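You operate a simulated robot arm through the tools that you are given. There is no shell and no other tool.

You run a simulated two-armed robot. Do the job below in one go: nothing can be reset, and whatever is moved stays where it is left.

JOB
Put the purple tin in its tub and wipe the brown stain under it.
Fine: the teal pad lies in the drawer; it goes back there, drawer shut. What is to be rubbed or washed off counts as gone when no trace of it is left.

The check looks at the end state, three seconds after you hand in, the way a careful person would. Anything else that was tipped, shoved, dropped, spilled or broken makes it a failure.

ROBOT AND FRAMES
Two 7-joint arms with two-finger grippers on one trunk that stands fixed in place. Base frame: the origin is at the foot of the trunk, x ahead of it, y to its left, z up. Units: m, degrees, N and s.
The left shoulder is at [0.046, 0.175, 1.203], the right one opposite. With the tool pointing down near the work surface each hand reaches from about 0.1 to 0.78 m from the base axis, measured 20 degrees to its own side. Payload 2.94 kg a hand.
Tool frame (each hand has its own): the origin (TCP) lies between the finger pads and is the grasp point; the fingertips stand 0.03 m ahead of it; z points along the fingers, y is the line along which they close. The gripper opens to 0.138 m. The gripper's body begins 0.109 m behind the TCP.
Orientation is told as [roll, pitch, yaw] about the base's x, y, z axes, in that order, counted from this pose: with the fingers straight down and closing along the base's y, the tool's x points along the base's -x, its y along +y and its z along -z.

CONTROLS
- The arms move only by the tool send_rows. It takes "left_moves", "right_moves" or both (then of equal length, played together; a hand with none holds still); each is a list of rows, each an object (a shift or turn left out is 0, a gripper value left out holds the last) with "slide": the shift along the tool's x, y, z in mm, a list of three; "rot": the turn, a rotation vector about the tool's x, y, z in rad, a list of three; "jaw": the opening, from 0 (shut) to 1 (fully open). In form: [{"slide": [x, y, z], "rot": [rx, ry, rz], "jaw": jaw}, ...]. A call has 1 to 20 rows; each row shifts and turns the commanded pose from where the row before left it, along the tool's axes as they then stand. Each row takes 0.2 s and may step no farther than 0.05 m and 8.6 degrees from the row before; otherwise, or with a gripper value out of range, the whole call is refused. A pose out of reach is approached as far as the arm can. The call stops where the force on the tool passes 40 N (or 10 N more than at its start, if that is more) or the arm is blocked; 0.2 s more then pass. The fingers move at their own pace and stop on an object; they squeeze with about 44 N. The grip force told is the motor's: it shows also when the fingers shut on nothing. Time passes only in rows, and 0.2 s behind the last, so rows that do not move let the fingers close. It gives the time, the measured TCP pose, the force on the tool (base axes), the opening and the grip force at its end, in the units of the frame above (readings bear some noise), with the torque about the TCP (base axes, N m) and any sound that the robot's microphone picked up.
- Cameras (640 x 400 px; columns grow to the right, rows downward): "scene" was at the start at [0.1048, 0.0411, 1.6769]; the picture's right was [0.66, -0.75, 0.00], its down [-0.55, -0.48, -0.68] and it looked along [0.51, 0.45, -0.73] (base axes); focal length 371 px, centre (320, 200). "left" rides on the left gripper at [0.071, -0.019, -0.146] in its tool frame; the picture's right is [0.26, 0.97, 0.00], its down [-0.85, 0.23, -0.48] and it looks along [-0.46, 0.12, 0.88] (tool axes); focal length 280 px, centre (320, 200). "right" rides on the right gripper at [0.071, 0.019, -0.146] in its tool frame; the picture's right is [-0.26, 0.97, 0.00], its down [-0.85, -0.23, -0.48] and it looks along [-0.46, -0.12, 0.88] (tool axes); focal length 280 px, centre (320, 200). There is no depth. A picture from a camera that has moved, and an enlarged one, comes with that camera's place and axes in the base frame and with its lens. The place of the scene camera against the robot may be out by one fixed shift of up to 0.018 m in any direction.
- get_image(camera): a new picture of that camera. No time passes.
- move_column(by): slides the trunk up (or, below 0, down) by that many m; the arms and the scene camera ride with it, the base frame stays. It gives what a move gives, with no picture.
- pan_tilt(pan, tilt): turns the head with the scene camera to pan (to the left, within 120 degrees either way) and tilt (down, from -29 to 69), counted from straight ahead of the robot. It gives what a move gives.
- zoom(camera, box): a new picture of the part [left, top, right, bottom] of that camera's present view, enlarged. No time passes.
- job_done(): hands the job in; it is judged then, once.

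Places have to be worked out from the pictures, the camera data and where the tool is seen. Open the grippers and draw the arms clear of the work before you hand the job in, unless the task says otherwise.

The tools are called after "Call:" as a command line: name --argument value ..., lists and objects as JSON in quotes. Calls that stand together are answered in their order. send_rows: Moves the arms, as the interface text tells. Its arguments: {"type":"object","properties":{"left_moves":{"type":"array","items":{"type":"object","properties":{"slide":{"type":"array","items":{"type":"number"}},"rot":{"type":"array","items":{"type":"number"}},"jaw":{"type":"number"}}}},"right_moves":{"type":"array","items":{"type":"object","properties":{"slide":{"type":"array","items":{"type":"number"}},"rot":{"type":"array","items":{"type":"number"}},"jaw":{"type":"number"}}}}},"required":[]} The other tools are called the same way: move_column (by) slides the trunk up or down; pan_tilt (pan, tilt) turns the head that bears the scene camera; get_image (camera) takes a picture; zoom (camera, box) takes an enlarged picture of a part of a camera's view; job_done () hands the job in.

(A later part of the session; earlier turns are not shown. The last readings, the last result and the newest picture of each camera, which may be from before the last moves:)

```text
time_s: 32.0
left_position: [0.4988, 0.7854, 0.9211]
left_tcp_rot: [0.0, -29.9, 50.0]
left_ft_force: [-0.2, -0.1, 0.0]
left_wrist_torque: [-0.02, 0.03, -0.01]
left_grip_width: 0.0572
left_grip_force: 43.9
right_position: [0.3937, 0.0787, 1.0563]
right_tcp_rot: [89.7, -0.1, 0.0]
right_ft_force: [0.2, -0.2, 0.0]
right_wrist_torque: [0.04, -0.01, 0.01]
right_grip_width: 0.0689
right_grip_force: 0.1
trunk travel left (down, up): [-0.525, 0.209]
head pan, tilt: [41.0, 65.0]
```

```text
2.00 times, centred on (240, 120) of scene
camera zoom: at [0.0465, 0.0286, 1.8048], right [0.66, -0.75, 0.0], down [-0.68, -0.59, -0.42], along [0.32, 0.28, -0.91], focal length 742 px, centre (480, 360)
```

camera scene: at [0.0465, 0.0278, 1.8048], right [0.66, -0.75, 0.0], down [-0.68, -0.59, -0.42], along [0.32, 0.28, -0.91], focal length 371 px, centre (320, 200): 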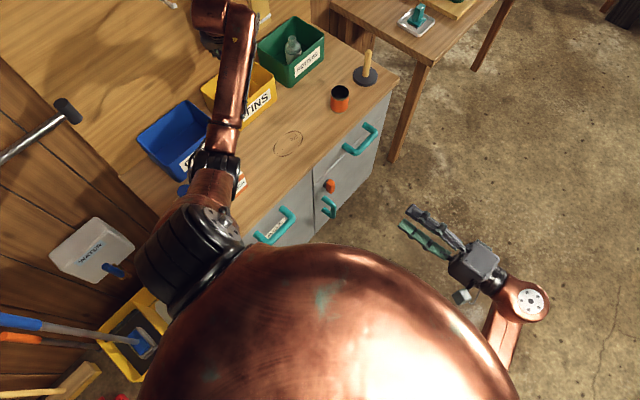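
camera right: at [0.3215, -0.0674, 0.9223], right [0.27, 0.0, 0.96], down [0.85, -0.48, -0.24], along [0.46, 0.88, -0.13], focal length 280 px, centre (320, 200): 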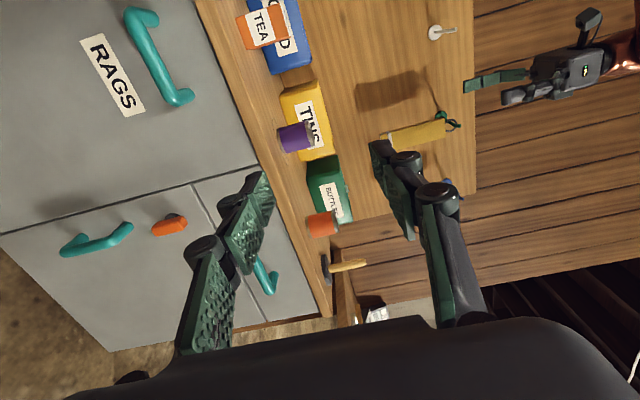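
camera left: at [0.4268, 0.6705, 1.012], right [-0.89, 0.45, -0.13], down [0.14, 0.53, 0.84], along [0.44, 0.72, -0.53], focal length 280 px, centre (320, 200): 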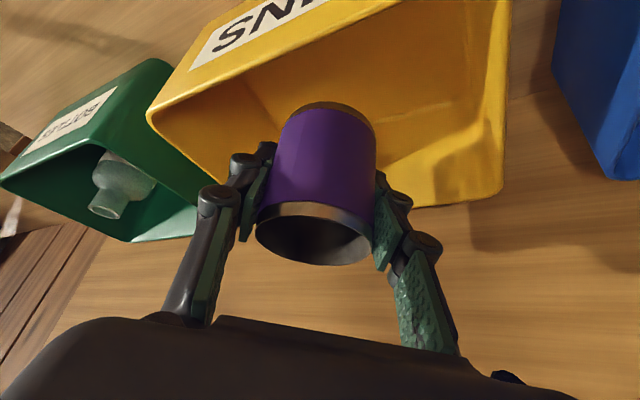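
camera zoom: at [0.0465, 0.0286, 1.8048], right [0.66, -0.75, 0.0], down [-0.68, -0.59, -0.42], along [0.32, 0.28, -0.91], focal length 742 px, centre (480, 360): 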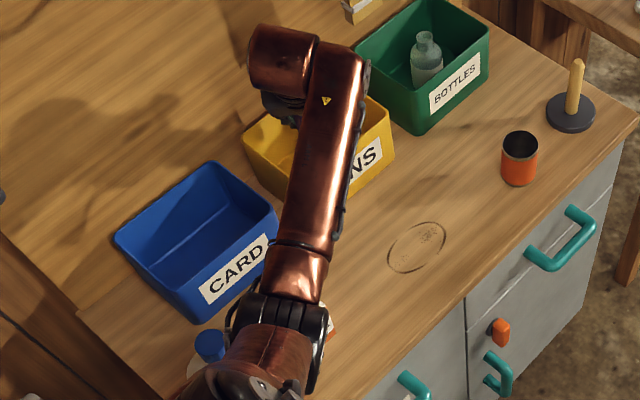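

Clear all round. I lower further to TCP z≈0.84.

Call:
send_rows --left_moves '[{"slide": [10, 0, 17.3]}, {"slide": [10, 0, 17.3]}, {"slide": [10, 0, 17.3]}, {"slide": [10, 0, 17.3]}, {}]'

Call:
get_image --camera "left"

Call:
zoom --camera "scene" --box '[120, 20, 360, 220]'

```text
time_s: 33.2
left_position: [0.5003, 0.7864, 0.8425]
left_tcp_rot: [0.1, -30.0, 50.0]
left_ft_force: [-0.7, 0.7, -0.8]
left_wrist_torque: [0.01, -0.01, 0.0]
left_grip_width: 0.0574
left_grip_force: 43.8
right_position: [0.3934, 0.0786, 1.0572]
right_tcp_rot: [89.7, -0.2, 0.0]
right_ft_force: [-0.5, -0.4, 1.0]
right_wrist_torque: [0.04, -0.03, -0.01]
right_grip_width: 0.0691
right_grip_force: 0.2
trunk travel left (down, up): [-0.525, 0.209]
head pan, tilt: [41.0, 65.0]
```

```text
taken
camera left: at [0.429, 0.67, 0.9327], right [-0.89, 0.45, -0.13], down [0.14, 0.53, 0.84], along [0.44, 0.72, -0.53], focal length 280 px, centre (320, 200)
```

left: 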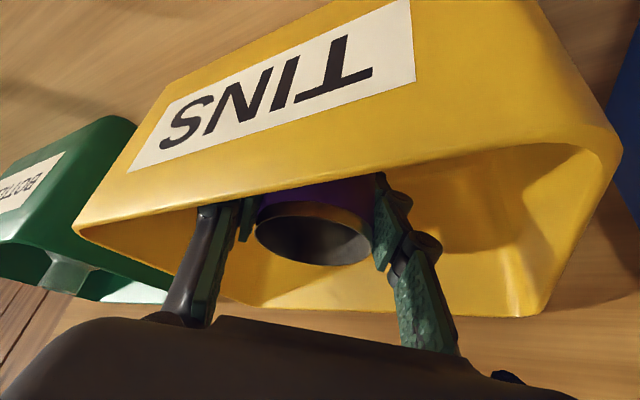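

```text
2.00 times, centred on (240, 120) of scene
camera zoom: at [0.0464, 0.0287, 1.8048], right [0.66, -0.75, 0.0], down [-0.68, -0.59, -0.42], along [0.32, 0.28, -0.91], focal length 742 px, centre (480, 360)
```

zoom: 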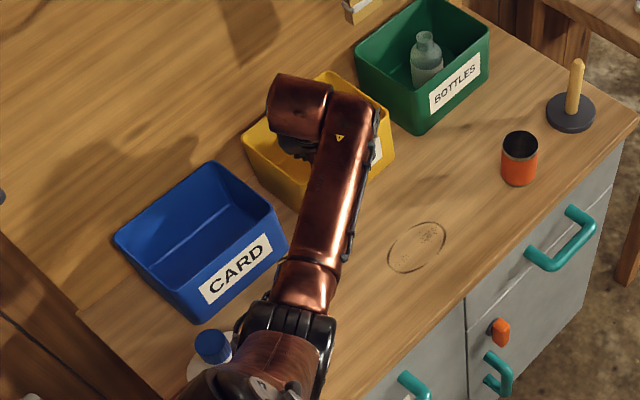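

About 1.5–2 cm remain to the tub floor. I lower in 3 mm rows, watching the vertical force.

Call:
send_rows --left_moves '[{"slide": [1.5, 0, 2.6]}, {"slide": [1.5, 0, 2.6]}, {"slide": [1.5, 0, 2.6]}, {"slide": [1.5, 0, 2.6]}, {}]'

```text
time_s: 34.4
left_position: [0.4999, 0.7861, 0.8297]
left_tcp_rot: [0.0, -30.0, 50.0]
left_ft_force: [0.1, 0.4, -1.1]
left_wrist_torque: [0.02, -0.01, -0.02]
left_grip_width: 0.057
left_grip_force: 44.3
right_position: [0.3942, 0.0778, 1.0575]
right_tcp_rot: [89.7, -0.1, 0.1]
right_ft_force: [0.4, -0.3, 0.4]
right_wrist_torque: [-0.04, -0.01, 0.01]
right_grip_width: 0.069
right_grip_force: 0.0
trunk travel left (down, up): [-0.525, 0.209]
head pan, tilt: [41.0, 65.0]
```

No contact yet; I go on in 2 mm rows.

Call:
send_rows --left_moves '[{"slide": [1, 0, 1.73]}, {"slide": [1, 0, 1.73]}, {}]'

Call:
send_rows --left_moves '[{"slide": [1, 0, 1.73]}, {}]'

Call:
send_rows --left_moves '[{"slide": [0.5, 0, 0.87]}, {}]'

```text
time_s: 35.2
left_position: [0.4991, 0.7863, 0.8254]
left_tcp_rot: [0.0, -30.1, 50.0]
left_ft_force: [-0.5, -0.4, -0.6]
left_wrist_torque: [0.03, 0.02, 0.03]
left_grip_width: 0.0572
left_grip_force: 44.0
right_position: [0.3948, 0.0789, 1.0572]
right_tcp_rot: [89.7, -0.1, -0.1]
right_ft_force: [-0.2, 0.2, -0.3]
right_wrist_torque: [0.03, 0.02, 0.02]
right_grip_width: 0.0693
right_grip_force: 0.0
trunk travel left (down, up): [-0.525, 0.209]
head pan, tilt: [41.0, 65.0]
```

```text
time_s: 35.8
left_position: [0.4998, 0.7873, 0.8244]
left_tcp_rot: [0.0, -30.1, 49.9]
left_ft_force: [-1.0, 0.8, 3.3]
left_wrist_torque: [-0.01, 0.02, -0.03]
left_grip_width: 0.0572
left_grip_force: 44.2
right_position: [0.3942, 0.078, 1.0566]
right_tcp_rot: [89.7, -0.2, 0.1]
right_ft_force: [0.3, -0.1, 0.5]
right_wrist_torque: [0.0, 0.01, -0.02]
right_grip_width: 0.0691
right_grip_force: 0.1
trunk travel left (down, up): [-0.525, 0.209]
head pan, tilt: [41.0, 65.0]
```

```text
time_s: 36.4
left_position: [0.4997, 0.7881, 0.8242]
left_tcp_rot: [-0.1, -30.2, 49.9]
left_ft_force: [0.1, 2.8, 9.7]
left_wrist_torque: [0.0, 0.08, 0.0]
left_grip_width: 0.0574
left_grip_force: 43.9
right_position: [0.3932, 0.0778, 1.0585]
right_tcp_rot: [89.8, -0.1, 0.0]
right_ft_force: [0.1, -0.4, -0.1]
right_wrist_torque: [-0.01, 0.01, -0.02]
right_grip_width: 0.069
right_grip_force: 0.1
trunk travel left (down, up): [-0.525, 0.209]
head pan, tilt: [41.0, 65.0]
```

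Tin bottom rests on the tub floor (force 9.7 N up). I open a little, wait, and lift straight up.

Call:
send_rows --left_moves '[{"jaw": 0.58}, {}, {}, {"slide": [-5, 0, -8.66]}, {"slide": [-10, 0, -17.3]}, {"slide": [-15, 0, -26]}, {"slide": [-20, 0, -34.6]}, {"slide": [-20, 0, -34.6]}, {"slide": [-20, 0, -34.6]}, {}]'

Call:
get_image --camera "left"

Call:
get_image --camera "scene"

```text
time_s: 38.6
left_position: [0.4991, 0.7849, 1.0041]
left_tcp_rot: [0.0, -29.9, 50.1]
left_ft_force: [0.1, 0.5, -0.2]
left_wrist_torque: [0.0, 0.0, -0.03]
left_grip_width: 0.0803
left_grip_force: 0.0
right_position: [0.3953, 0.0789, 1.0572]
right_tcp_rot: [89.7, -0.1, 0.0]
right_ft_force: [0.6, -0.5, -0.3]
right_wrist_torque: [-0.02, 0.0, -0.01]
right_grip_width: 0.0688
right_grip_force: 0.1
trunk travel left (down, up): [-0.525, 0.209]
head pan, tilt: [41.0, 65.0]
```

```text
taken
camera left: at [0.4269, 0.6693, 1.0948], right [-0.89, 0.45, -0.13], down [0.14, 0.53, 0.84], along [0.44, 0.72, -0.53], focal length 280 px, centre (320, 200)
```

left: 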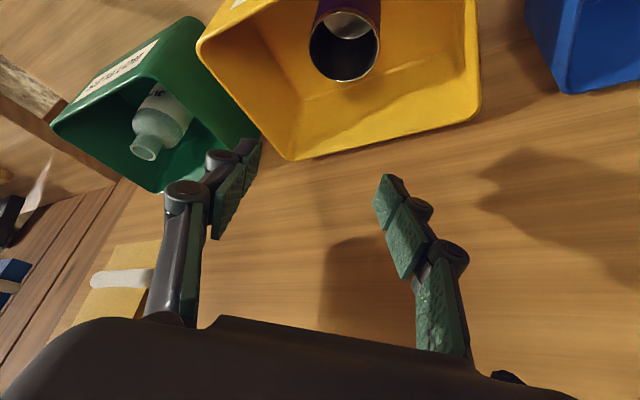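

```text
taken
camera scene: at [0.0466, 0.029, 1.8047], right [0.66, -0.75, 0.0], down [-0.68, -0.59, -0.42], along [0.32, 0.28, -0.91], focal length 371 px, centre (320, 200)
```

scene: 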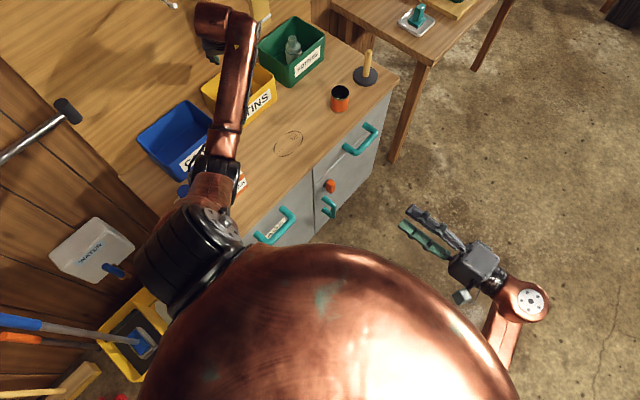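

The tin stands upright in the TINS tub. I draw the left hand up and back over the front edge of the counter to look at the stain and the drawer handles.

Call:
send_rows --left_moves '[{"slide": [-16.7, 0, -28.9]}, {"slide": [-16.7, 0, -28.9]}, {"slide": [-16.7, 0, -28.9]}, {"slide": [34.2, -18.6, -19.7]}, {"slide": [34.2, -18.6, -19.7]}, {"slide": [34.2, -18.6, -19.7]}, {"slide": [34.2, -18.6, -19.7]}, {"slide": [34.2, -18.6, -19.7]}, {"slide": [34.2, -18.6, -19.7]}, {"slide": [34.2, -18.6, -19.7]}, {"slide": [34.2, -18.6, -19.7]}, {"slide": [34.2, -18.6, -19.7]}, {}]'

Call:
get_image --camera "left"

Call:
get_image --camera "scene"

```text
time_s: 41.6
left_position: [0.4016, 0.4471, 1.1382]
left_tcp_rot: [1.0, -35.8, 52.7]
left_ft_force: [0.6, 0.7, 0.1]
left_wrist_torque: [-0.04, 0.02, -0.01]
left_grip_width: 0.0801
left_grip_force: 0.2
right_position: [0.3935, 0.078, 1.0573]
right_tcp_rot: [89.7, -0.1, 0.0]
right_ft_force: [0.7, 0.0, -0.6]
right_wrist_torque: [0.01, 0.02, -0.03]
right_grip_width: 0.0688
right_grip_force: 0.0
trunk travel left (down, up): [-0.525, 0.209]
head pan, tilt: [41.0, 65.0]
stopped in row 13 (left hand): the arm was blocked; the commanded pose is now the measured one
```

```text
taken
camera left: at [0.3327, 0.319, 1.2143], right [-0.9, 0.41, -0.14], down [0.07, 0.46, 0.89], along [0.43, 0.79, -0.44], focal length 280 px, centre (320, 200)
```

left: 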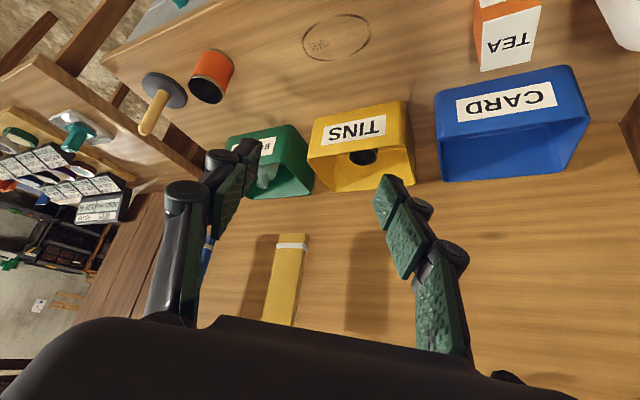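

```text
taken
camera scene: at [0.0464, 0.0282, 1.8048], right [0.66, -0.75, 0.0], down [-0.68, -0.59, -0.42], along [0.32, 0.28, -0.91], focal length 371 px, centre (320, 200)
```

scene: 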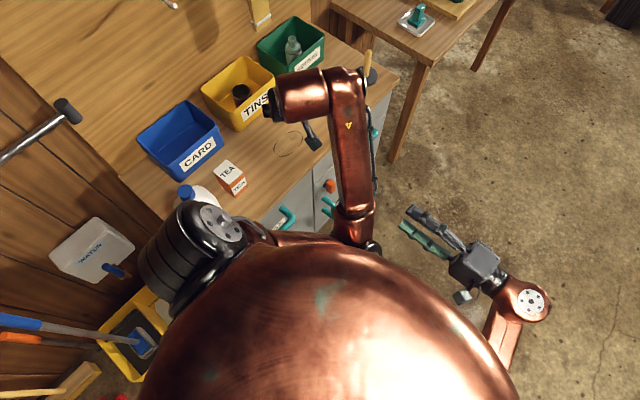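

The arm got blocked close to the body (elbow folded in), with nothing touched in the work area. I step back out and reorient the hand to straight-down with yaw 0, as at the start.

Call:
send_rows --left_moves '[{"slide": [-30, 16, 10]}, {"slide": [-30, 16, 10]}, {"rot": [0, 0.1309, 0]}, {"rot": [0, 0.1309, 0]}, {"rot": [0, 0.1309, 0]}, {"rot": [0, 0.1309, 0]}, {"rot": [0, 0.0873, 0]}, {}]'

Call:
get_image --camera "scene"

```text
time_s: 43.4
left_position: [0.4123, 0.5103, 1.1533]
left_tcp_rot: [0.8, -0.2, 53.0]
left_ft_force: [-0.7, 0.1, 0.5]
left_wrist_torque: [0.07, 0.01, -0.04]
left_grip_width: 0.0799
left_grip_force: 0.1
right_position: [0.3936, 0.0776, 1.058]
right_tcp_rot: [89.8, -0.1, 0.0]
right_ft_force: [0.1, -0.3, 0.2]
right_wrist_torque: [-0.01, 0.0, -0.02]
right_grip_width: 0.0689
right_grip_force: 0.0
trunk travel left (down, up): [-0.525, 0.209]
head pan, tilt: [41.0, 65.0]
```

```text
taken
camera scene: at [0.0465, 0.0281, 1.8048], right [0.66, -0.75, 0.0], down [-0.68, -0.59, -0.42], along [0.32, 0.28, -0.91], focal length 371 px, centre (320, 200)
```

scene: 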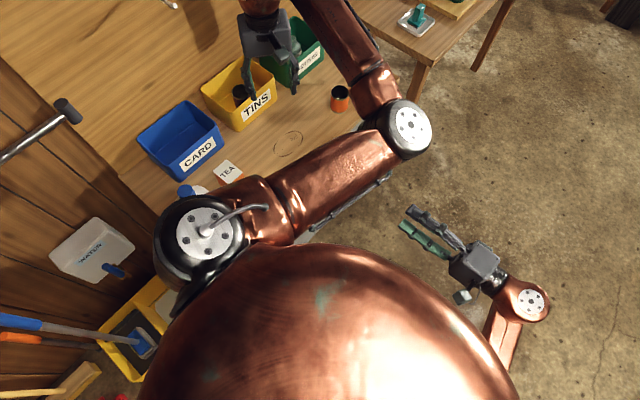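

The elbow has swung to the inner side. I turn the yaw back to 0 and see how the arm settles.

Call:
send_rows --left_moves '[{"rot": [0, 0, 0.132]}, {"rot": [0, 0, 0.132]}, {"rot": [0, 0, 0.132]}, {"rot": [0, 0, 0.132]}, {"rot": [0, 0, 0.132]}, {"rot": [0, 0, 0.132]}, {"rot": [0, 0, 0.132]}, {}]'

Call:
get_image --camera "scene"

Call:
get_image --camera "left"

Call:
get_image --camera "right"

```text
time_s: 45.2
left_position: [0.4134, 0.5109, 1.152]
left_tcp_rot: [0.7, 0.5, -0.1]
left_ft_force: [0.2, -0.1, 0.1]
left_wrist_torque: [0.02, 0.0, 0.0]
left_grip_width: 0.0803
left_grip_force: 0.0
right_position: [0.3943, 0.0786, 1.0574]
right_tcp_rot: [89.7, -0.1, 0.0]
right_ft_force: [0.1, 0.4, 0.1]
right_wrist_torque: [-0.02, -0.02, -0.01]
right_grip_width: 0.0689
right_grip_force: 0.2
trunk travel left (down, up): [-0.525, 0.209]
head pan, tilt: [41.0, 65.0]
```

```text
taken
camera scene: at [0.0466, 0.0285, 1.8048], right [0.66, -0.75, 0.0], down [-0.68, -0.59, -0.42], along [0.32, 0.28, -0.91], focal length 371 px, centre (320, 200)
```

scene: 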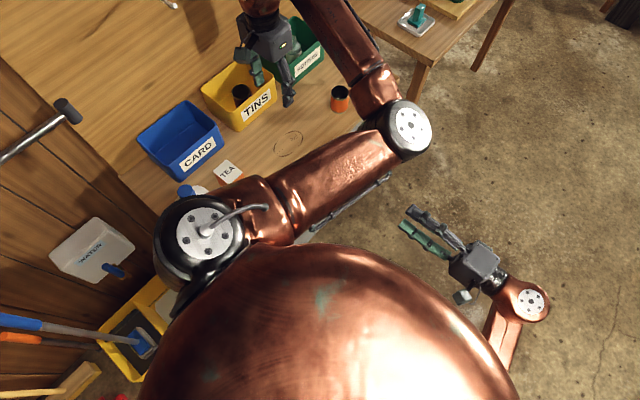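

```text
taken
camera left: at [0.3434, 0.4892, 1.2988], right [-0.26, 0.97, 0.01], down [0.85, 0.22, 0.47], along [0.45, 0.13, -0.88], focal length 280 px, centre (320, 200)
```

left: 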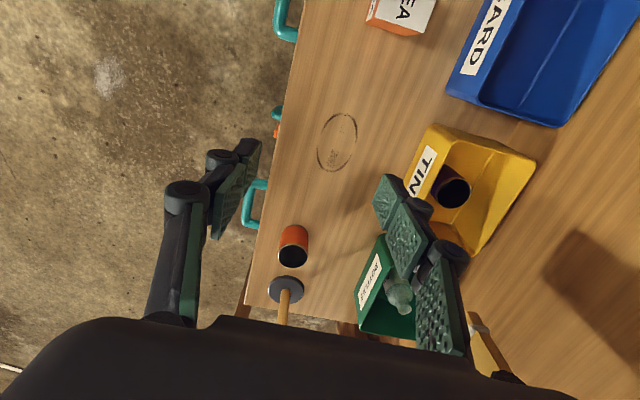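

```text
taken
camera right: at [0.322, -0.0676, 1.0774], right [0.26, 0.0, 0.97], down [0.85, -0.48, -0.23], along [0.46, 0.88, -0.13], focal length 280 px, centre (320, 200)
```

right: 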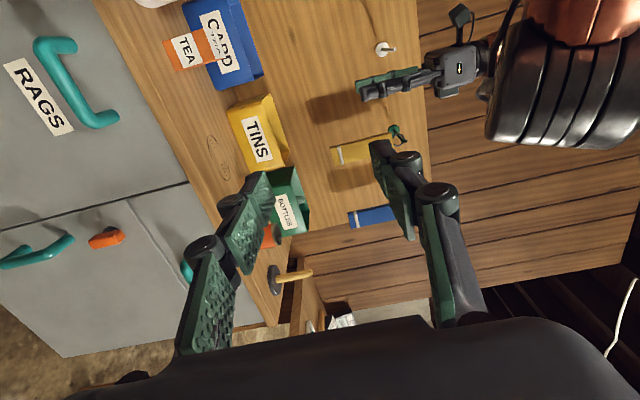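

The left elbow now sits inboard, where it would hinder the right arm. I stretch the left hand outward (well above everything) to let the elbow straighten.

Call:
send_rows --left_moves '[{"slide": [-29.4, 21.8, 0]}, {"slide": [-29.4, 21.8, 0]}, {"slide": [-29.4, 21.8, 0]}, {"slide": [-29.4, 21.8, 0]}, {"slide": [-29.4, 21.8, 0]}, {}]'

Call:
get_image --camera "scene"

```text
time_s: 46.6
left_position: [0.5592, 0.6192, 1.1531]
left_tcp_rot: [0.7, 0.5, 0.1]
left_ft_force: [-0.4, -0.3, -0.2]
left_wrist_torque: [0.03, -0.03, 0.0]
left_grip_width: 0.0802
left_grip_force: 0.0
right_position: [0.3942, 0.0777, 1.0572]
right_tcp_rot: [89.8, -0.2, 0.0]
right_ft_force: [0.0, -0.2, -0.8]
right_wrist_torque: [-0.02, -0.05, -0.02]
right_grip_width: 0.0689
right_grip_force: 0.1
trunk travel left (down, up): [-0.525, 0.209]
head pan, tilt: [41.0, 65.0]
```

```text
taken
camera scene: at [0.0463, 0.0276, 1.8048], right [0.66, -0.75, 0.0], down [-0.68, -0.59, -0.42], along [0.32, 0.28, -0.91], focal length 371 px, centre (320, 200)
```

scene: 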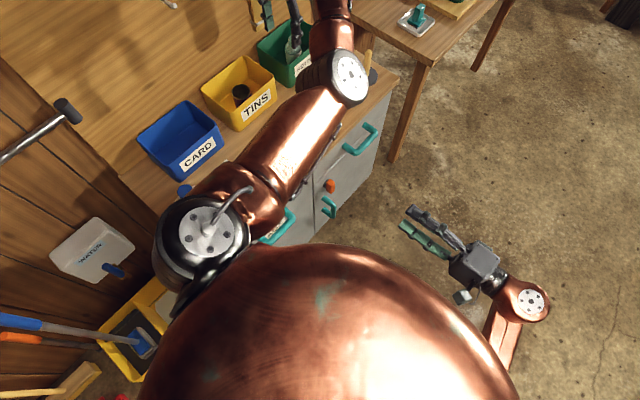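

The elbow is nearly in line now. I swing the extended left arm more to the left, over the tubs but high above them, to free the space in front of the drawers.

Call:
send_rows --left_moves '[{"slide": [32, 26, -14]}, {"slide": [32, 26, -14]}, {"slide": [32, 26, -14]}, {"slide": [32, 26, -14]}, {"slide": [32, 26, -14]}, {}]'

Call:
get_image --camera "scene"

```text
time_s: 48.0
left_position: [0.4005, 0.7486, 1.2253]
left_tcp_rot: [0.6, 0.5, 0.1]
left_ft_force: [0.4, 0.8, 0.1]
left_wrist_torque: [-0.01, 0.02, 0.0]
left_grip_width: 0.0803
left_grip_force: 0.0
right_position: [0.3949, 0.078, 1.0572]
right_tcp_rot: [89.6, -0.1, 0.1]
right_ft_force: [-0.3, 1.2, -0.7]
right_wrist_torque: [0.02, -0.03, 0.05]
right_grip_width: 0.0687
right_grip_force: 0.1
trunk travel left (down, up): [-0.525, 0.209]
head pan, tilt: [41.0, 65.0]
```

```text
taken
camera scene: at [0.0479, 0.028, 1.8047], right [0.66, -0.75, 0.0], down [-0.68, -0.59, -0.42], along [0.32, 0.28, -0.91], focal length 371 px, centre (320, 200)
```

scene: 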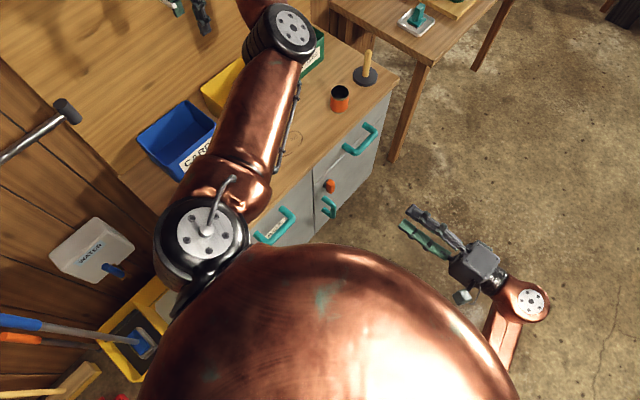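

The left arm is out of the way. I measure the RAGS handle from the right camera at this second height for triangulation.

Call:
zoom --camera "right" --box '[0, 0, 240, 150]'

```text
2.67 times, centred on (120, 75) of right
camera zoom: at [0.3227, -0.0679, 1.0771], right [0.26, 0.0, 0.97], down [0.85, -0.48, -0.23], along [0.46, 0.88, -0.13], focal length 748 px, centre (853, 533)
```

zoom: 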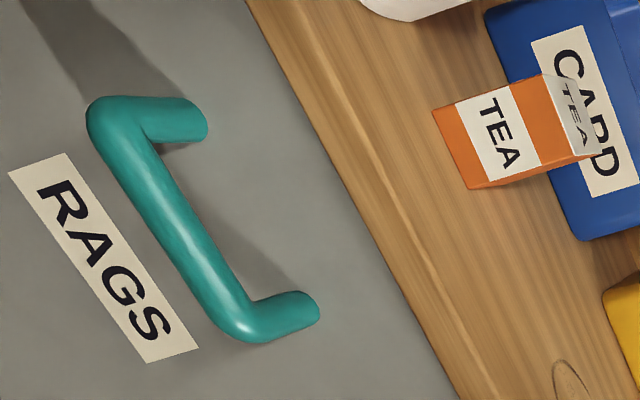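

Triangulation puts the handle bar from [0.217, 0.401, 0.680] to [0.323, 0.401, 0.680], face at y≈0.465. I roll the right hand to 45° (pointing forward-down toward +y) and move toward the pre-grasp.

Call:
send_rows --right_moves '[{"rot": [0.131, 0, 0], "jaw": 0.45}, {"rot": [0.131, 0, 0]}, {"rot": [0.131, 0, 0]}, {"rot": [0.131, 0, 0]}, {"rot": [0.131, 0, 0]}, {"rot": [0.13, 0, 0]}, {"slide": [20.7, 8.25, 31.8]}, {"slide": [20.7, 8.25, 31.8]}, {"slide": [20.7, 8.25, 31.8]}, {"slide": [20.7, 8.25, 31.8]}, {"slide": [20.7, 8.25, 31.8]}, {"slide": [20.7, 8.25, 31.8]}, {}]'

Call:
get_image --camera "right"

Call:
get_image --camera "scene"

```text
time_s: 50.8
left_position: [0.4003, 0.7457, 1.225]
left_tcp_rot: [0.6, 0.5, 0.1]
left_ft_force: [0.0, 0.0, 0.9]
left_wrist_torque: [0.02, 0.03, -0.01]
left_grip_width: 0.0802
left_grip_force: 0.1
right_position: [0.2696, 0.2475, 0.9578]
right_tcp_rot: [44.7, 0.0, 0.0]
right_ft_force: [-0.1, -0.9, 0.3]
right_wrist_torque: [0.02, 0.0, -0.01]
right_grip_width: 0.062
right_grip_force: 0.0
trunk travel left (down, up): [-0.525, 0.209]
head pan, tilt: [41.0, 65.0]
```

```text
taken
camera right: at [0.1962, 0.1583, 1.0745], right [0.26, 0.69, 0.68], down [0.85, -0.5, 0.18], along [0.46, 0.53, -0.71], focal length 280 px, centre (320, 200)
```

right: 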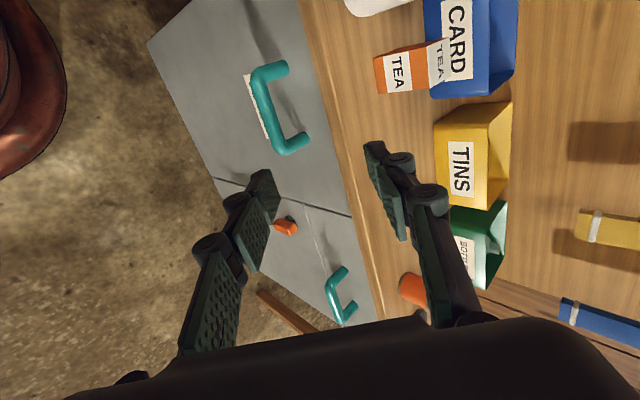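

```text
taken
camera scene: at [0.0471, 0.0279, 1.8048], right [0.66, -0.75, 0.0], down [-0.68, -0.59, -0.42], along [0.32, 0.28, -0.91], focal length 371 px, centre (320, 200)
```

scene: 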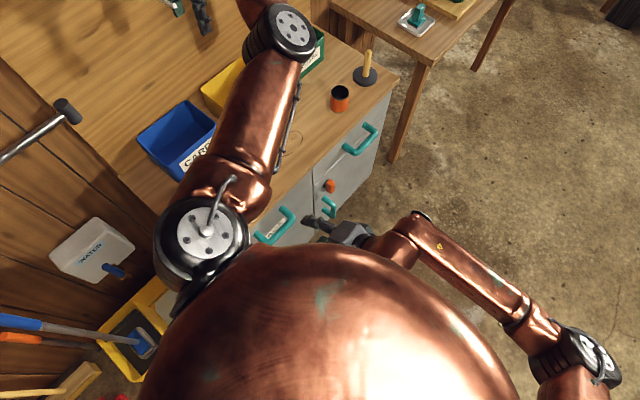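

Good pose. I move to the pre-grasp point 10 cm before the RAGS handle along the finger direction.

Call:
send_rows --right_moves '[{"slide": [0, -17.4, 38.7]}, {"slide": [0, -17.4, 38.7]}, {"slide": [0, -17.4, 38.7]}, {"slide": [0, -17.4, 38.7]}, {"slide": [0, -17.4, 38.7]}, {}]'

Call:
get_image --camera "right"

```text
time_s: 52.2
left_position: [0.3993, 0.7479, 1.2254]
left_tcp_rot: [0.6, 0.5, 0.1]
left_ft_force: [0.1, 0.3, -0.9]
left_wrist_torque: [0.06, 0.02, -0.01]
left_grip_width: 0.0801
left_grip_force: 0.0
right_position: [0.2692, 0.3196, 0.7565]
right_tcp_rot: [44.7, -0.1, 0.0]
right_ft_force: [0.5, -0.3, 0.3]
right_wrist_torque: [0.02, -0.03, 0.02]
right_grip_width: 0.0624
right_grip_force: 0.0
trunk travel left (down, up): [-0.525, 0.209]
head pan, tilt: [41.0, 65.0]
```

```text
taken
camera right: at [0.1974, 0.2319, 0.8747], right [0.26, 0.69, 0.68], down [0.85, -0.5, 0.18], along [0.46, 0.53, -0.71], focal length 280 px, centre (320, 200)
```

right: 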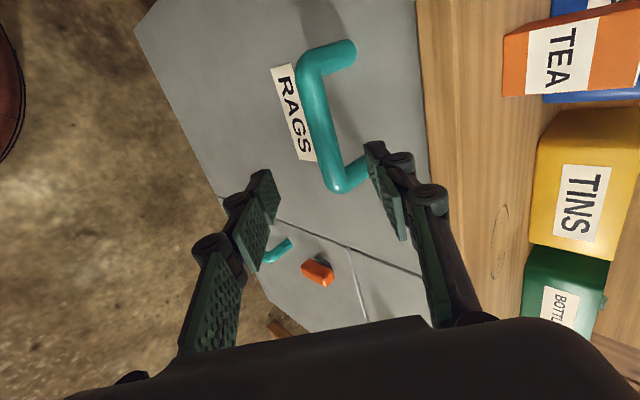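

The bar lies right on the approach line. I advance 10 cm and close on the bar.

Call:
send_rows --right_moves '[{"slide": [0, 1, 24.9]}, {"slide": [0, 1, 24.9]}, {"slide": [0, 1, 24.9]}, {"slide": [0, 1, 24.9]}, {}]'

Call:
get_image --camera "right"

```text
time_s: 53.3
left_position: [0.4001, 0.747, 1.2248]
left_tcp_rot: [0.6, 0.6, 0.0]
left_ft_force: [-0.1, -0.2, 0.2]
left_wrist_torque: [0.0, -0.07, 0.0]
left_grip_width: 0.0801
left_grip_force: 0.0
right_position: [0.3482, 0.2873, 0.6308]
right_tcp_rot: [37.8, -3.0, -4.1]
right_ft_force: [0.8, -0.6, 0.5]
right_wrist_torque: [0.02, -0.03, -0.02]
right_grip_width: 0.0623
right_grip_force: 0.0
trunk travel left (down, up): [-0.525, 0.209]
head pan, tilt: [41.0, 65.0]
stopped in row 5 (right hand): the arm was blocked; the commanded pose is now the measured one
```

```text
taken
camera right: at [0.2643, 0.2189, 0.7545], right [0.29, 0.74, 0.6], down [0.8, -0.53, 0.28], along [0.53, 0.4, -0.75], focal length 280 px, centre (320, 200)
```

right: 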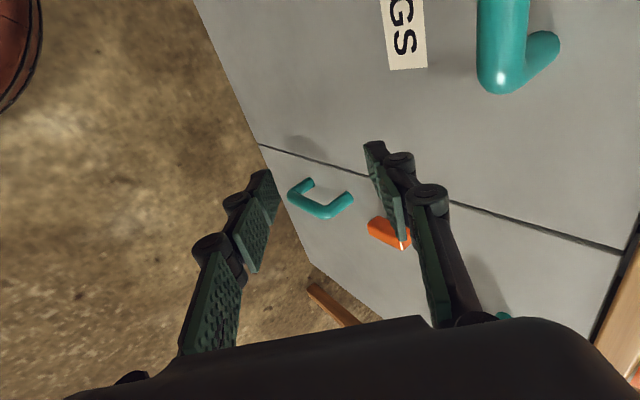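

The arm got blocked and swerved off (no contact with the cabinet, it is ~0.15 m in front of it). I look at the arm's posture.

Call:
get_image --camera "scene"

Call:
get_image --camera "left"

```text
taken
camera scene: at [0.045, 0.0294, 1.8049], right [0.66, -0.75, 0.0], down [-0.68, -0.59, -0.42], along [0.32, 0.28, -0.91], focal length 371 px, centre (320, 200)
```

scene: 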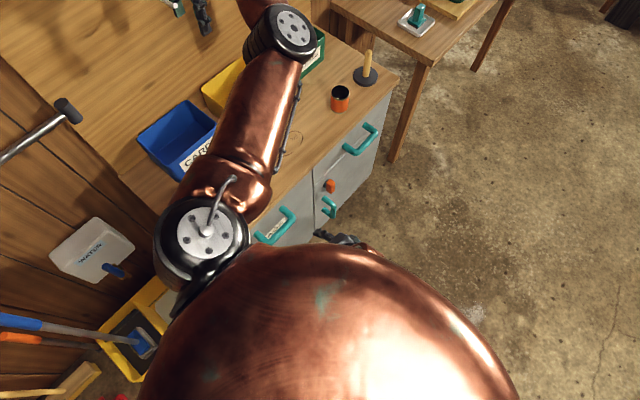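

```text
taken
camera left: at [0.3298, 0.7259, 1.3704], right [-0.26, 0.96, 0.01], down [0.85, 0.23, 0.47], along [0.45, 0.13, -0.88], focal length 280 px, centre (320, 200)
```

left: 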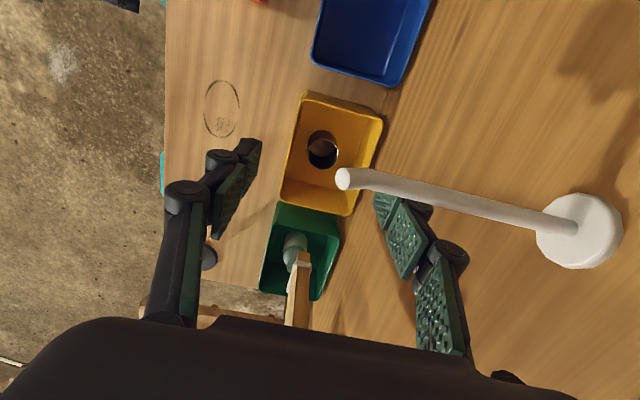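

The right forearm folded under the chest. Also, triangulating shows a white wall peg at about [0.375, 0.75–0.88, 1.25], right next to my left hand, so I move the left hand away from it (+x, then −y), and raise the right hand back up.

Call:
send_rows --left_moves '[{"slide": [-30, 0, 0]}, {"slide": [-30, 0, 0]}, {"slide": [-30, -15, 0]}, {"slide": [-20, -30, 0]}, {"slide": [0, -40, 0]}, {}, {}]' --right_moves '[{"slide": [0, 15, -20]}, {"slide": [0, 20, -28]}, {"slide": [0, 25, -33]}, {"slide": [0, 25, -33]}, {"slide": [0, 25, -33]}, {"slide": [0, 25, -33]}, {}]'

Call:
get_image --camera "scene"

Call:
get_image --camera "left"

Call:
get_image --camera "right"

```text
time_s: 54.9
left_position: [0.5103, 0.6632, 1.2226]
left_tcp_rot: [0.5, 0.7, 0.0]
left_ft_force: [-1.5, -0.9, 0.2]
left_wrist_torque: [0.0, 0.01, 0.02]
left_grip_width: 0.0799
left_grip_force: 0.0
right_position: [0.336, 0.2849, 0.8557]
right_tcp_rot: [37.7, -2.9, -4.2]
right_ft_force: [0.9, 0.5, -0.3]
right_wrist_torque: [0.02, -0.01, -0.03]
right_grip_width: 0.0622
right_grip_force: 0.1
trunk travel left (down, up): [-0.525, 0.209]
head pan, tilt: [41.0, 65.0]
```

```text
taken
camera scene: at [0.0474, 0.0291, 1.8047], right [0.66, -0.75, 0.0], down [-0.68, -0.59, -0.42], along [0.32, 0.28, -0.91], focal length 371 px, centre (320, 200)
```

scene: 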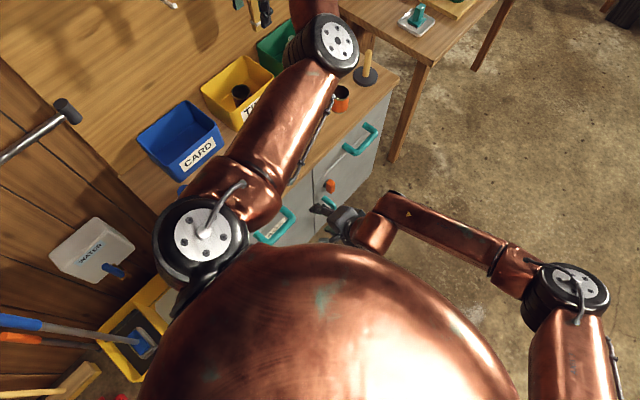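

```text
taken
camera left: at [0.4408, 0.6417, 1.3685], right [-0.26, 0.97, 0.01], down [0.85, 0.22, 0.47], along [0.45, 0.13, -0.88], focal length 280 px, centre (320, 200)
```

left: 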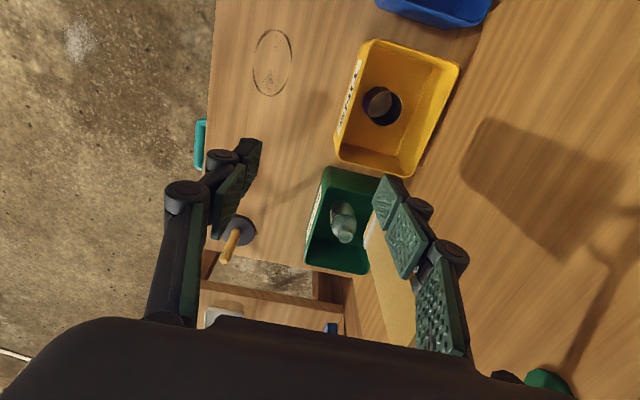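

```text
taken
camera right: at [0.2524, 0.2165, 0.9789], right [0.29, 0.74, 0.6], down [0.8, -0.53, 0.28], along [0.53, 0.4, -0.75], focal length 280 px, centre (320, 200)
```

right: 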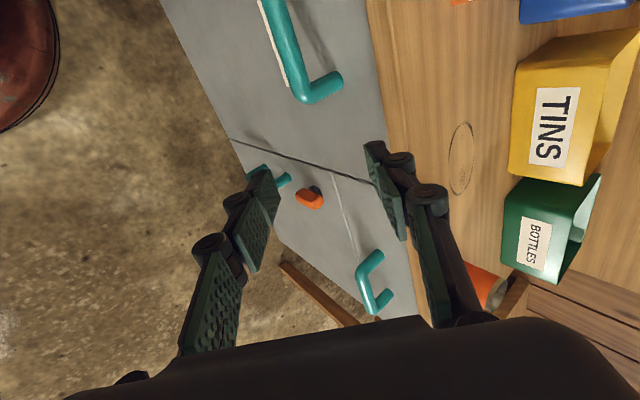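

Both arms are clear. I lower the trunk by 0.25 m so that the right arm works the handle at a comfortable relative height.

Call:
move_column --by -0.22

Call:
get_image --camera "scene"

Call:
get_image --camera "right"

```text
time_s: 57.3
left_position: [0.5108, 0.6612, 1.0016]
left_tcp_rot: [0.6, 0.4, 0.1]
left_ft_force: [-0.3, -0.1, 0.8]
left_wrist_torque: [0.02, -0.02, 0.04]
left_grip_width: 0.0799
left_grip_force: 0.0
right_position: [0.337, 0.286, 0.6368]
right_tcp_rot: [37.8, -2.9, -4.3]
right_ft_force: [-0.6, -0.1, 0.2]
right_wrist_torque: [-0.04, -0.04, 0.0]
right_grip_width: 0.062
right_grip_force: 0.1
trunk travel left (down, up): [-0.305, 0.429]
head pan, tilt: [41.0, 65.0]
```

```text
taken
camera scene: at [0.1278, 0.0292, 1.5841], right [0.66, -0.75, 0.0], down [-0.68, -0.59, -0.42], along [0.32, 0.28, -0.91], focal length 371 px, centre (320, 200)
```

scene: 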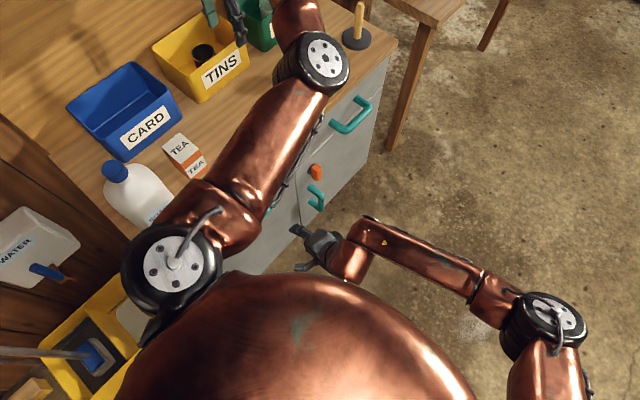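

```text
taken
camera right: at [0.2521, 0.2173, 0.7599], right [0.29, 0.74, 0.6], down [0.8, -0.53, 0.28], along [0.53, 0.4, -0.75], focal length 280 px, centre (320, 200)
```

right: 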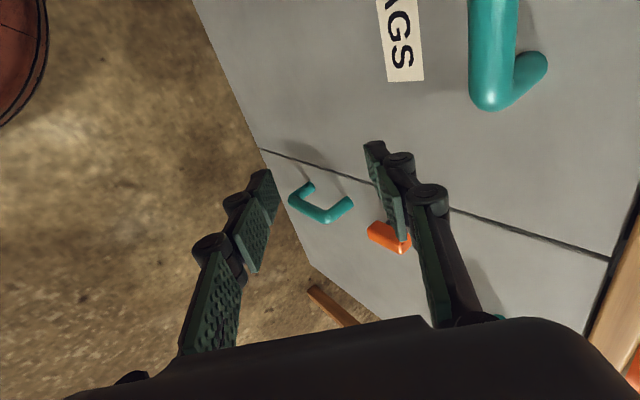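

I straighten the right hand's small rotation errors and go to the pre-grasp point [0.27, 0.322, 0.759] again.

Call:
send_rows --right_moves '[{"rot": [-0.063, 0.043, -0.0143]}, {"rot": [-0.063, 0.043, -0.0143]}, {"slide": [16.8, 27.9, -15.2]}, {"slide": [16.8, 27.9, -15.2]}, {"slide": [16.8, 27.9, -15.2]}, {"slide": [16.8, 27.9, -15.2]}, {}]'

Call:
get_image --camera "right"

Call:
get_image --camera "scene"

```text
time_s: 58.9
left_position: [0.5127, 0.6607, 1.0017]
left_tcp_rot: [0.6, 0.6, -0.1]
left_ft_force: [-0.1, -0.1, 0.2]
left_wrist_torque: [0.02, 0.01, -0.01]
left_grip_width: 0.0801
left_grip_force: 0.0
right_position: [0.2674, 0.321, 0.7584]
right_tcp_rot: [44.8, -0.3, 0.4]
right_ft_force: [-0.6, 0.0, 0.6]
right_wrist_torque: [0.02, -0.01, 0.01]
right_grip_width: 0.0621
right_grip_force: 0.1
trunk travel left (down, up): [-0.305, 0.429]
head pan, tilt: [41.0, 65.0]
```

```text
taken
camera right: at [0.1956, 0.2315, 0.8756], right [0.26, 0.68, 0.68], down [0.85, -0.49, 0.18], along [0.46, 0.54, -0.71], focal length 280 px, centre (320, 200)
```

right: 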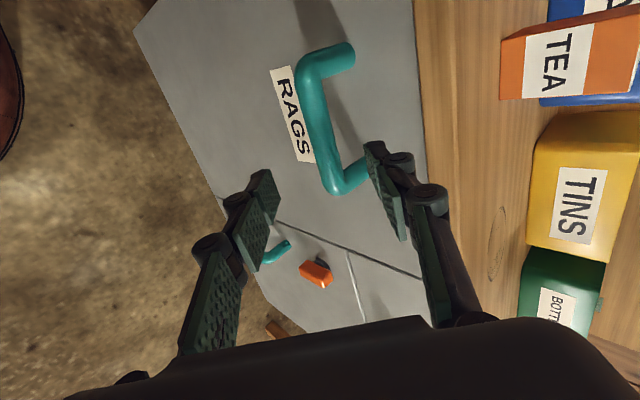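

```text
taken
camera scene: at [0.1287, 0.0291, 1.5839], right [0.66, -0.75, 0.0], down [-0.68, -0.59, -0.42], along [0.32, 0.28, -0.91], focal length 371 px, centre (320, 200)
```

scene: 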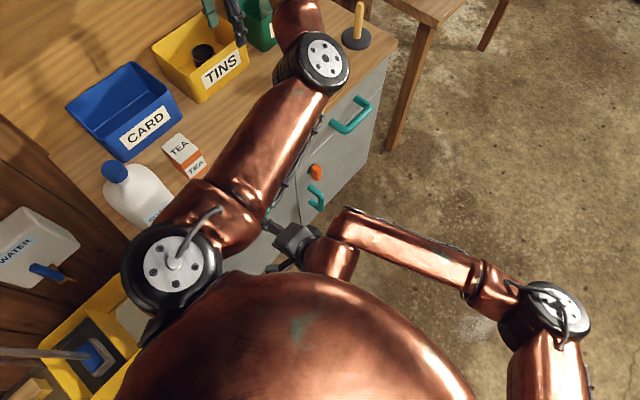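

Now the elbow is well outboard. I advance in two halves toward the bar, checking the pose.

Call:
send_rows --right_moves '[{"slide": [0, 1, 25]}, {"slide": [0, 1, 25]}, {}]'

Call:
get_image --camera "right"

```text
time_s: 59.7
left_position: [0.5125, 0.6617, 1.0019]
left_tcp_rot: [0.6, 0.5, 0.0]
left_ft_force: [-1.0, 0.2, 0.6]
left_wrist_torque: [0.03, -0.05, 0.01]
left_grip_width: 0.0801
left_grip_force: 0.0
right_position: [0.2691, 0.3575, 0.7236]
right_tcp_rot: [45.0, -0.3, 0.3]
right_ft_force: [-0.4, 0.2, 0.8]
right_wrist_torque: [0.04, 0.03, -0.01]
right_grip_width: 0.062
right_grip_force: 0.0
trunk travel left (down, up): [-0.305, 0.429]
head pan, tilt: [41.0, 65.0]
```

```text
taken
camera right: at [0.1959, 0.2687, 0.8404], right [0.26, 0.68, 0.68], down [0.85, -0.49, 0.18], along [0.46, 0.54, -0.71], focal length 280 px, centre (320, 200)
```

right: 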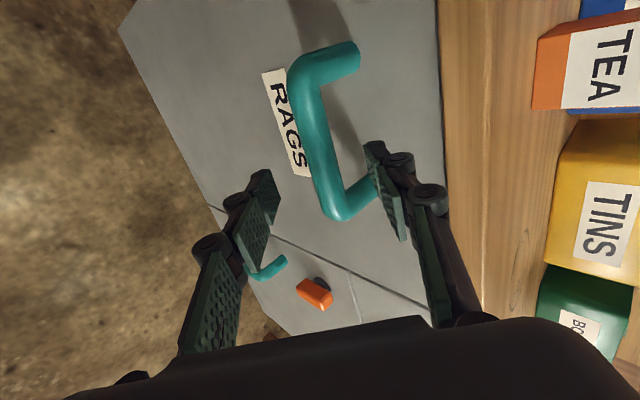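

The bar is centred between the fingers and away from its posts. I go the last 5 cm and close.

Call:
send_rows --right_moves '[{"slide": [0, 1, 25]}, {"slide": [0, 1, 24]}, {}, {"jaw": 0.0}, {}, {}, {}]'

Call:
get_image --camera "right"

```text
time_s: 61.3
left_position: [0.5108, 0.6616, 1.0019]
left_tcp_rot: [0.6, 0.6, -0.1]
left_ft_force: [0.0, -0.4, 0.0]
left_wrist_torque: [-0.01, 0.01, 0.02]
left_grip_width: 0.0801
left_grip_force: 0.1
right_position: [0.2665, 0.3932, 0.689]
right_tcp_rot: [44.8, -0.1, 0.2]
right_ft_force: [-3.3, -4.9, -9.8]
right_wrist_torque: [-0.26, 0.45, -0.71]
right_grip_width: 0.0247
right_grip_force: 43.0
trunk travel left (down, up): [-0.305, 0.429]
head pan, tilt: [41.0, 65.0]
```

```text
taken
camera right: at [0.1953, 0.3044, 0.8058], right [0.26, 0.69, 0.68], down [0.85, -0.5, 0.18], along [0.46, 0.53, -0.71], focal length 280 px, centre (320, 200)
```

right: 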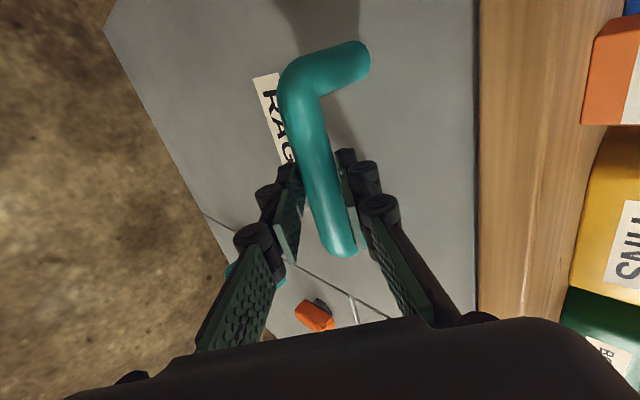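

Gripped on the bar (0.025 m). I pull gently toward −y by 3 cm first.

Call:
send_rows --right_moves '[{"slide": [0, -7, -5.5]}, {"slide": [0, -7, -7]}, {"slide": [0, -7, -7]}, {}]'

Call:
get_image --camera "right"

```text
time_s: 62.3
left_position: [0.5125, 0.6632, 0.9993]
left_tcp_rot: [0.4, 0.6, -0.1]
left_ft_force: [0.0, -0.2, 0.3]
left_wrist_torque: [0.0, 0.01, -0.03]
left_grip_width: 0.0801
left_grip_force: 0.1
right_position: [0.268, 0.3656, 0.6847]
right_tcp_rot: [44.6, -0.2, 0.3]
right_ft_force: [-5.8, 6.9, -28.1]
right_wrist_torque: [-0.31, 1.04, -0.39]
right_grip_width: 0.0245
right_grip_force: 44.6
trunk travel left (down, up): [-0.305, 0.429]
head pan, tilt: [41.0, 65.0]
```

```text
taken
camera right: at [0.1953, 0.2766, 0.8028], right [0.26, 0.69, 0.68], down [0.85, -0.49, 0.18], along [0.46, 0.53, -0.71], focal length 280 px, centre (320, 200)
```

right: 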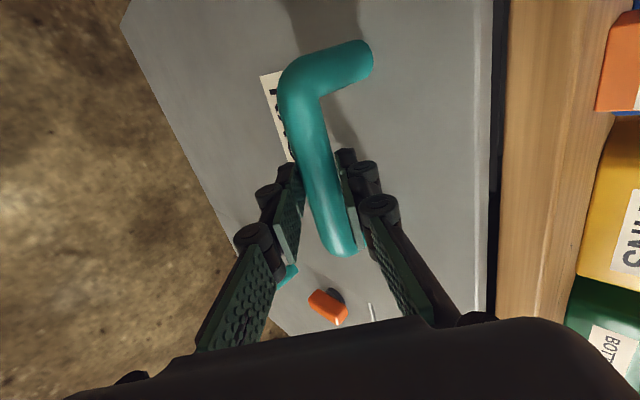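

The front has come out 3 cm, but the handle pulls the tool down with 28 N. I relieve that by easing the hand down 4 mm and look at how the force changes.

Call:
send_rows --right_moves '[{"slide": [0, -2.8, 2.8]}, {}]'

Call:
zoom --camera "right" --box '[100, 0, 580, 300]'

Call:
get_image --camera "scene"

```text
time_s: 62.9
left_position: [0.5115, 0.6635, 1.002]
left_tcp_rot: [0.5, 0.5, -0.2]
left_ft_force: [-0.1, -0.2, -0.1]
left_wrist_torque: [0.0, 0.01, 0.0]
left_grip_width: 0.08
left_grip_force: 0.1
right_position: [0.2677, 0.3666, 0.685]
right_tcp_rot: [45.0, -0.4, 0.4]
right_ft_force: [-3.8, -0.6, -8.7]
right_wrist_torque: [-0.42, 0.57, -1.1]
right_grip_width: 0.0246
right_grip_force: 44.5
trunk travel left (down, up): [-0.305, 0.429]
head pan, tilt: [41.0, 65.0]
```

```text
1.33 times, centred on (340, 150) of right
camera zoom: at [0.1953, 0.2769, 0.8022], right [0.26, 0.68, 0.68], down [0.85, -0.49, 0.18], along [0.46, 0.54, -0.71], focal length 374 px, centre (293, 267)
```

zoom: 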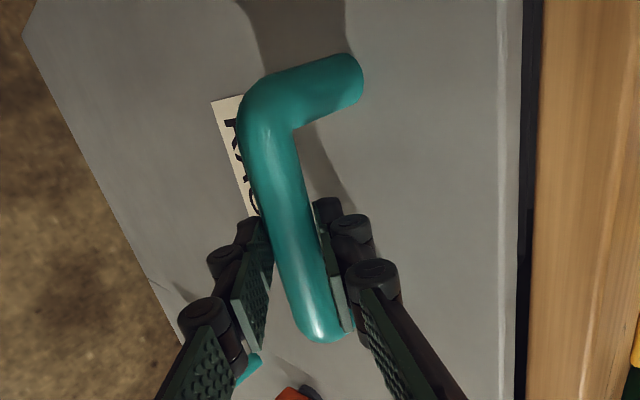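

```text
taken
camera scene: at [0.1285, 0.0299, 1.584], right [0.66, -0.76, 0.0], down [-0.68, -0.59, -0.42], along [0.32, 0.28, -0.91], focal length 371 px, centre (320, 200)
```

scene: 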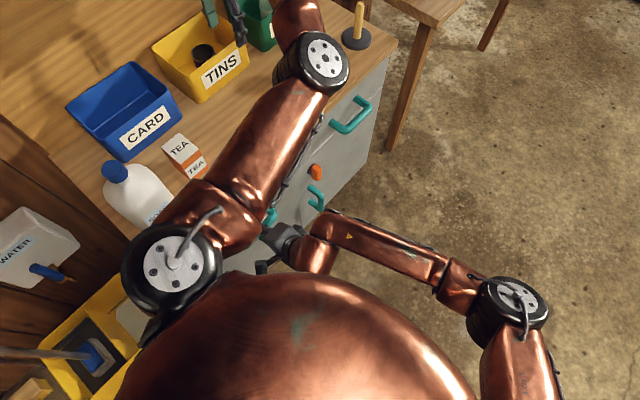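

The bar dropped 4 mm while coming out 27 mm and its front seems to lean: this looks like a bottom-hinged tilt-out rag bin, not a drawer. I push it shut again along the same arc and will try the real drawer at top right.

Call:
send_rows --right_moves '[{"slide": [0, 7, 5.6]}, {"slide": [0, 7, 5.6]}, {"slide": [0, 7, 5.6]}, {"slide": [0, 1.4, 1.4]}, {}]'

Call:
get_image --camera "right"

```text
time_s: 64.1
left_position: [0.5119, 0.6599, 1.0022]
left_tcp_rot: [0.7, 0.5, -0.1]
left_ft_force: [0.6, 0.8, 0.0]
left_wrist_torque: [0.02, 0.03, 0.03]
left_grip_width: 0.0799
left_grip_force: 0.1
right_position: [0.2679, 0.3925, 0.6893]
right_tcp_rot: [45.0, -0.3, 0.3]
right_ft_force: [-1.3, -12.4, 8.2]
right_wrist_torque: [-0.12, 0.81, -0.74]
right_grip_width: 0.0248
right_grip_force: 44.9
trunk travel left (down, up): [-0.305, 0.429]
head pan, tilt: [41.0, 65.0]
```

```text
taken
camera right: at [0.1953, 0.3035, 0.8054], right [0.26, 0.68, 0.68], down [0.85, -0.49, 0.18], along [0.46, 0.54, -0.71], focal length 280 px, centre (320, 200)
```

right: 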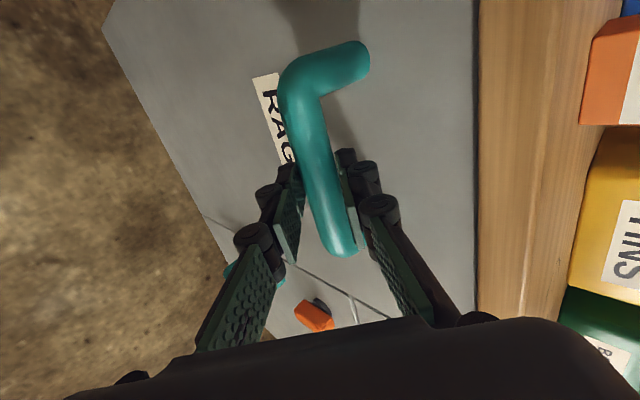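

Shut as before. I release the bar and back off along the finger direction.

Call:
send_rows --right_moves '[{"jaw": 0.45}, {}, {}, {"slide": [0, 0, -25]}, {"slide": [0, 0, -25]}, {"slide": [0, 0, -25]}, {"slide": [0, 0, -25]}, {}]'

Call:
get_image --camera "right"

```text
time_s: 65.9
left_position: [0.5114, 0.662, 1.0002]
left_tcp_rot: [0.6, 0.5, -0.1]
left_ft_force: [0.1, 0.7, 0.4]
left_wrist_torque: [-0.02, 0.01, 0.01]
left_grip_width: 0.0801
left_grip_force: 0.1
right_position: [0.2681, 0.3235, 0.7585]
right_tcp_rot: [44.9, -0.3, 0.3]
right_ft_force: [-0.8, 0.8, 0.0]
right_wrist_torque: [0.01, 0.0, 0.03]
right_grip_width: 0.062
right_grip_force: 0.0
trunk travel left (down, up): [-0.305, 0.429]
head pan, tilt: [41.0, 65.0]
```

```text
taken
camera right: at [0.1961, 0.234, 0.8751], right [0.26, 0.69, 0.68], down [0.85, -0.49, 0.18], along [0.46, 0.53, -0.71], focal length 280 px, centre (320, 200)
```

right: 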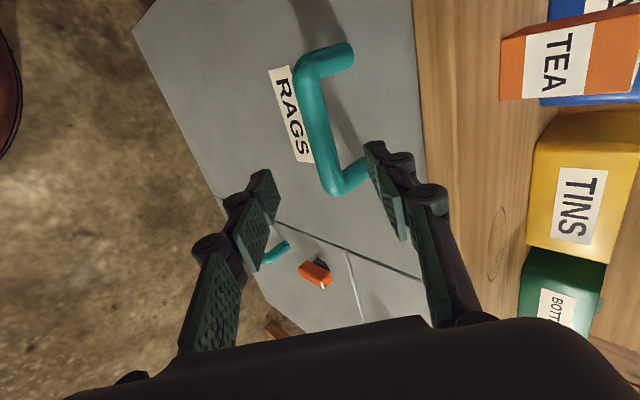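

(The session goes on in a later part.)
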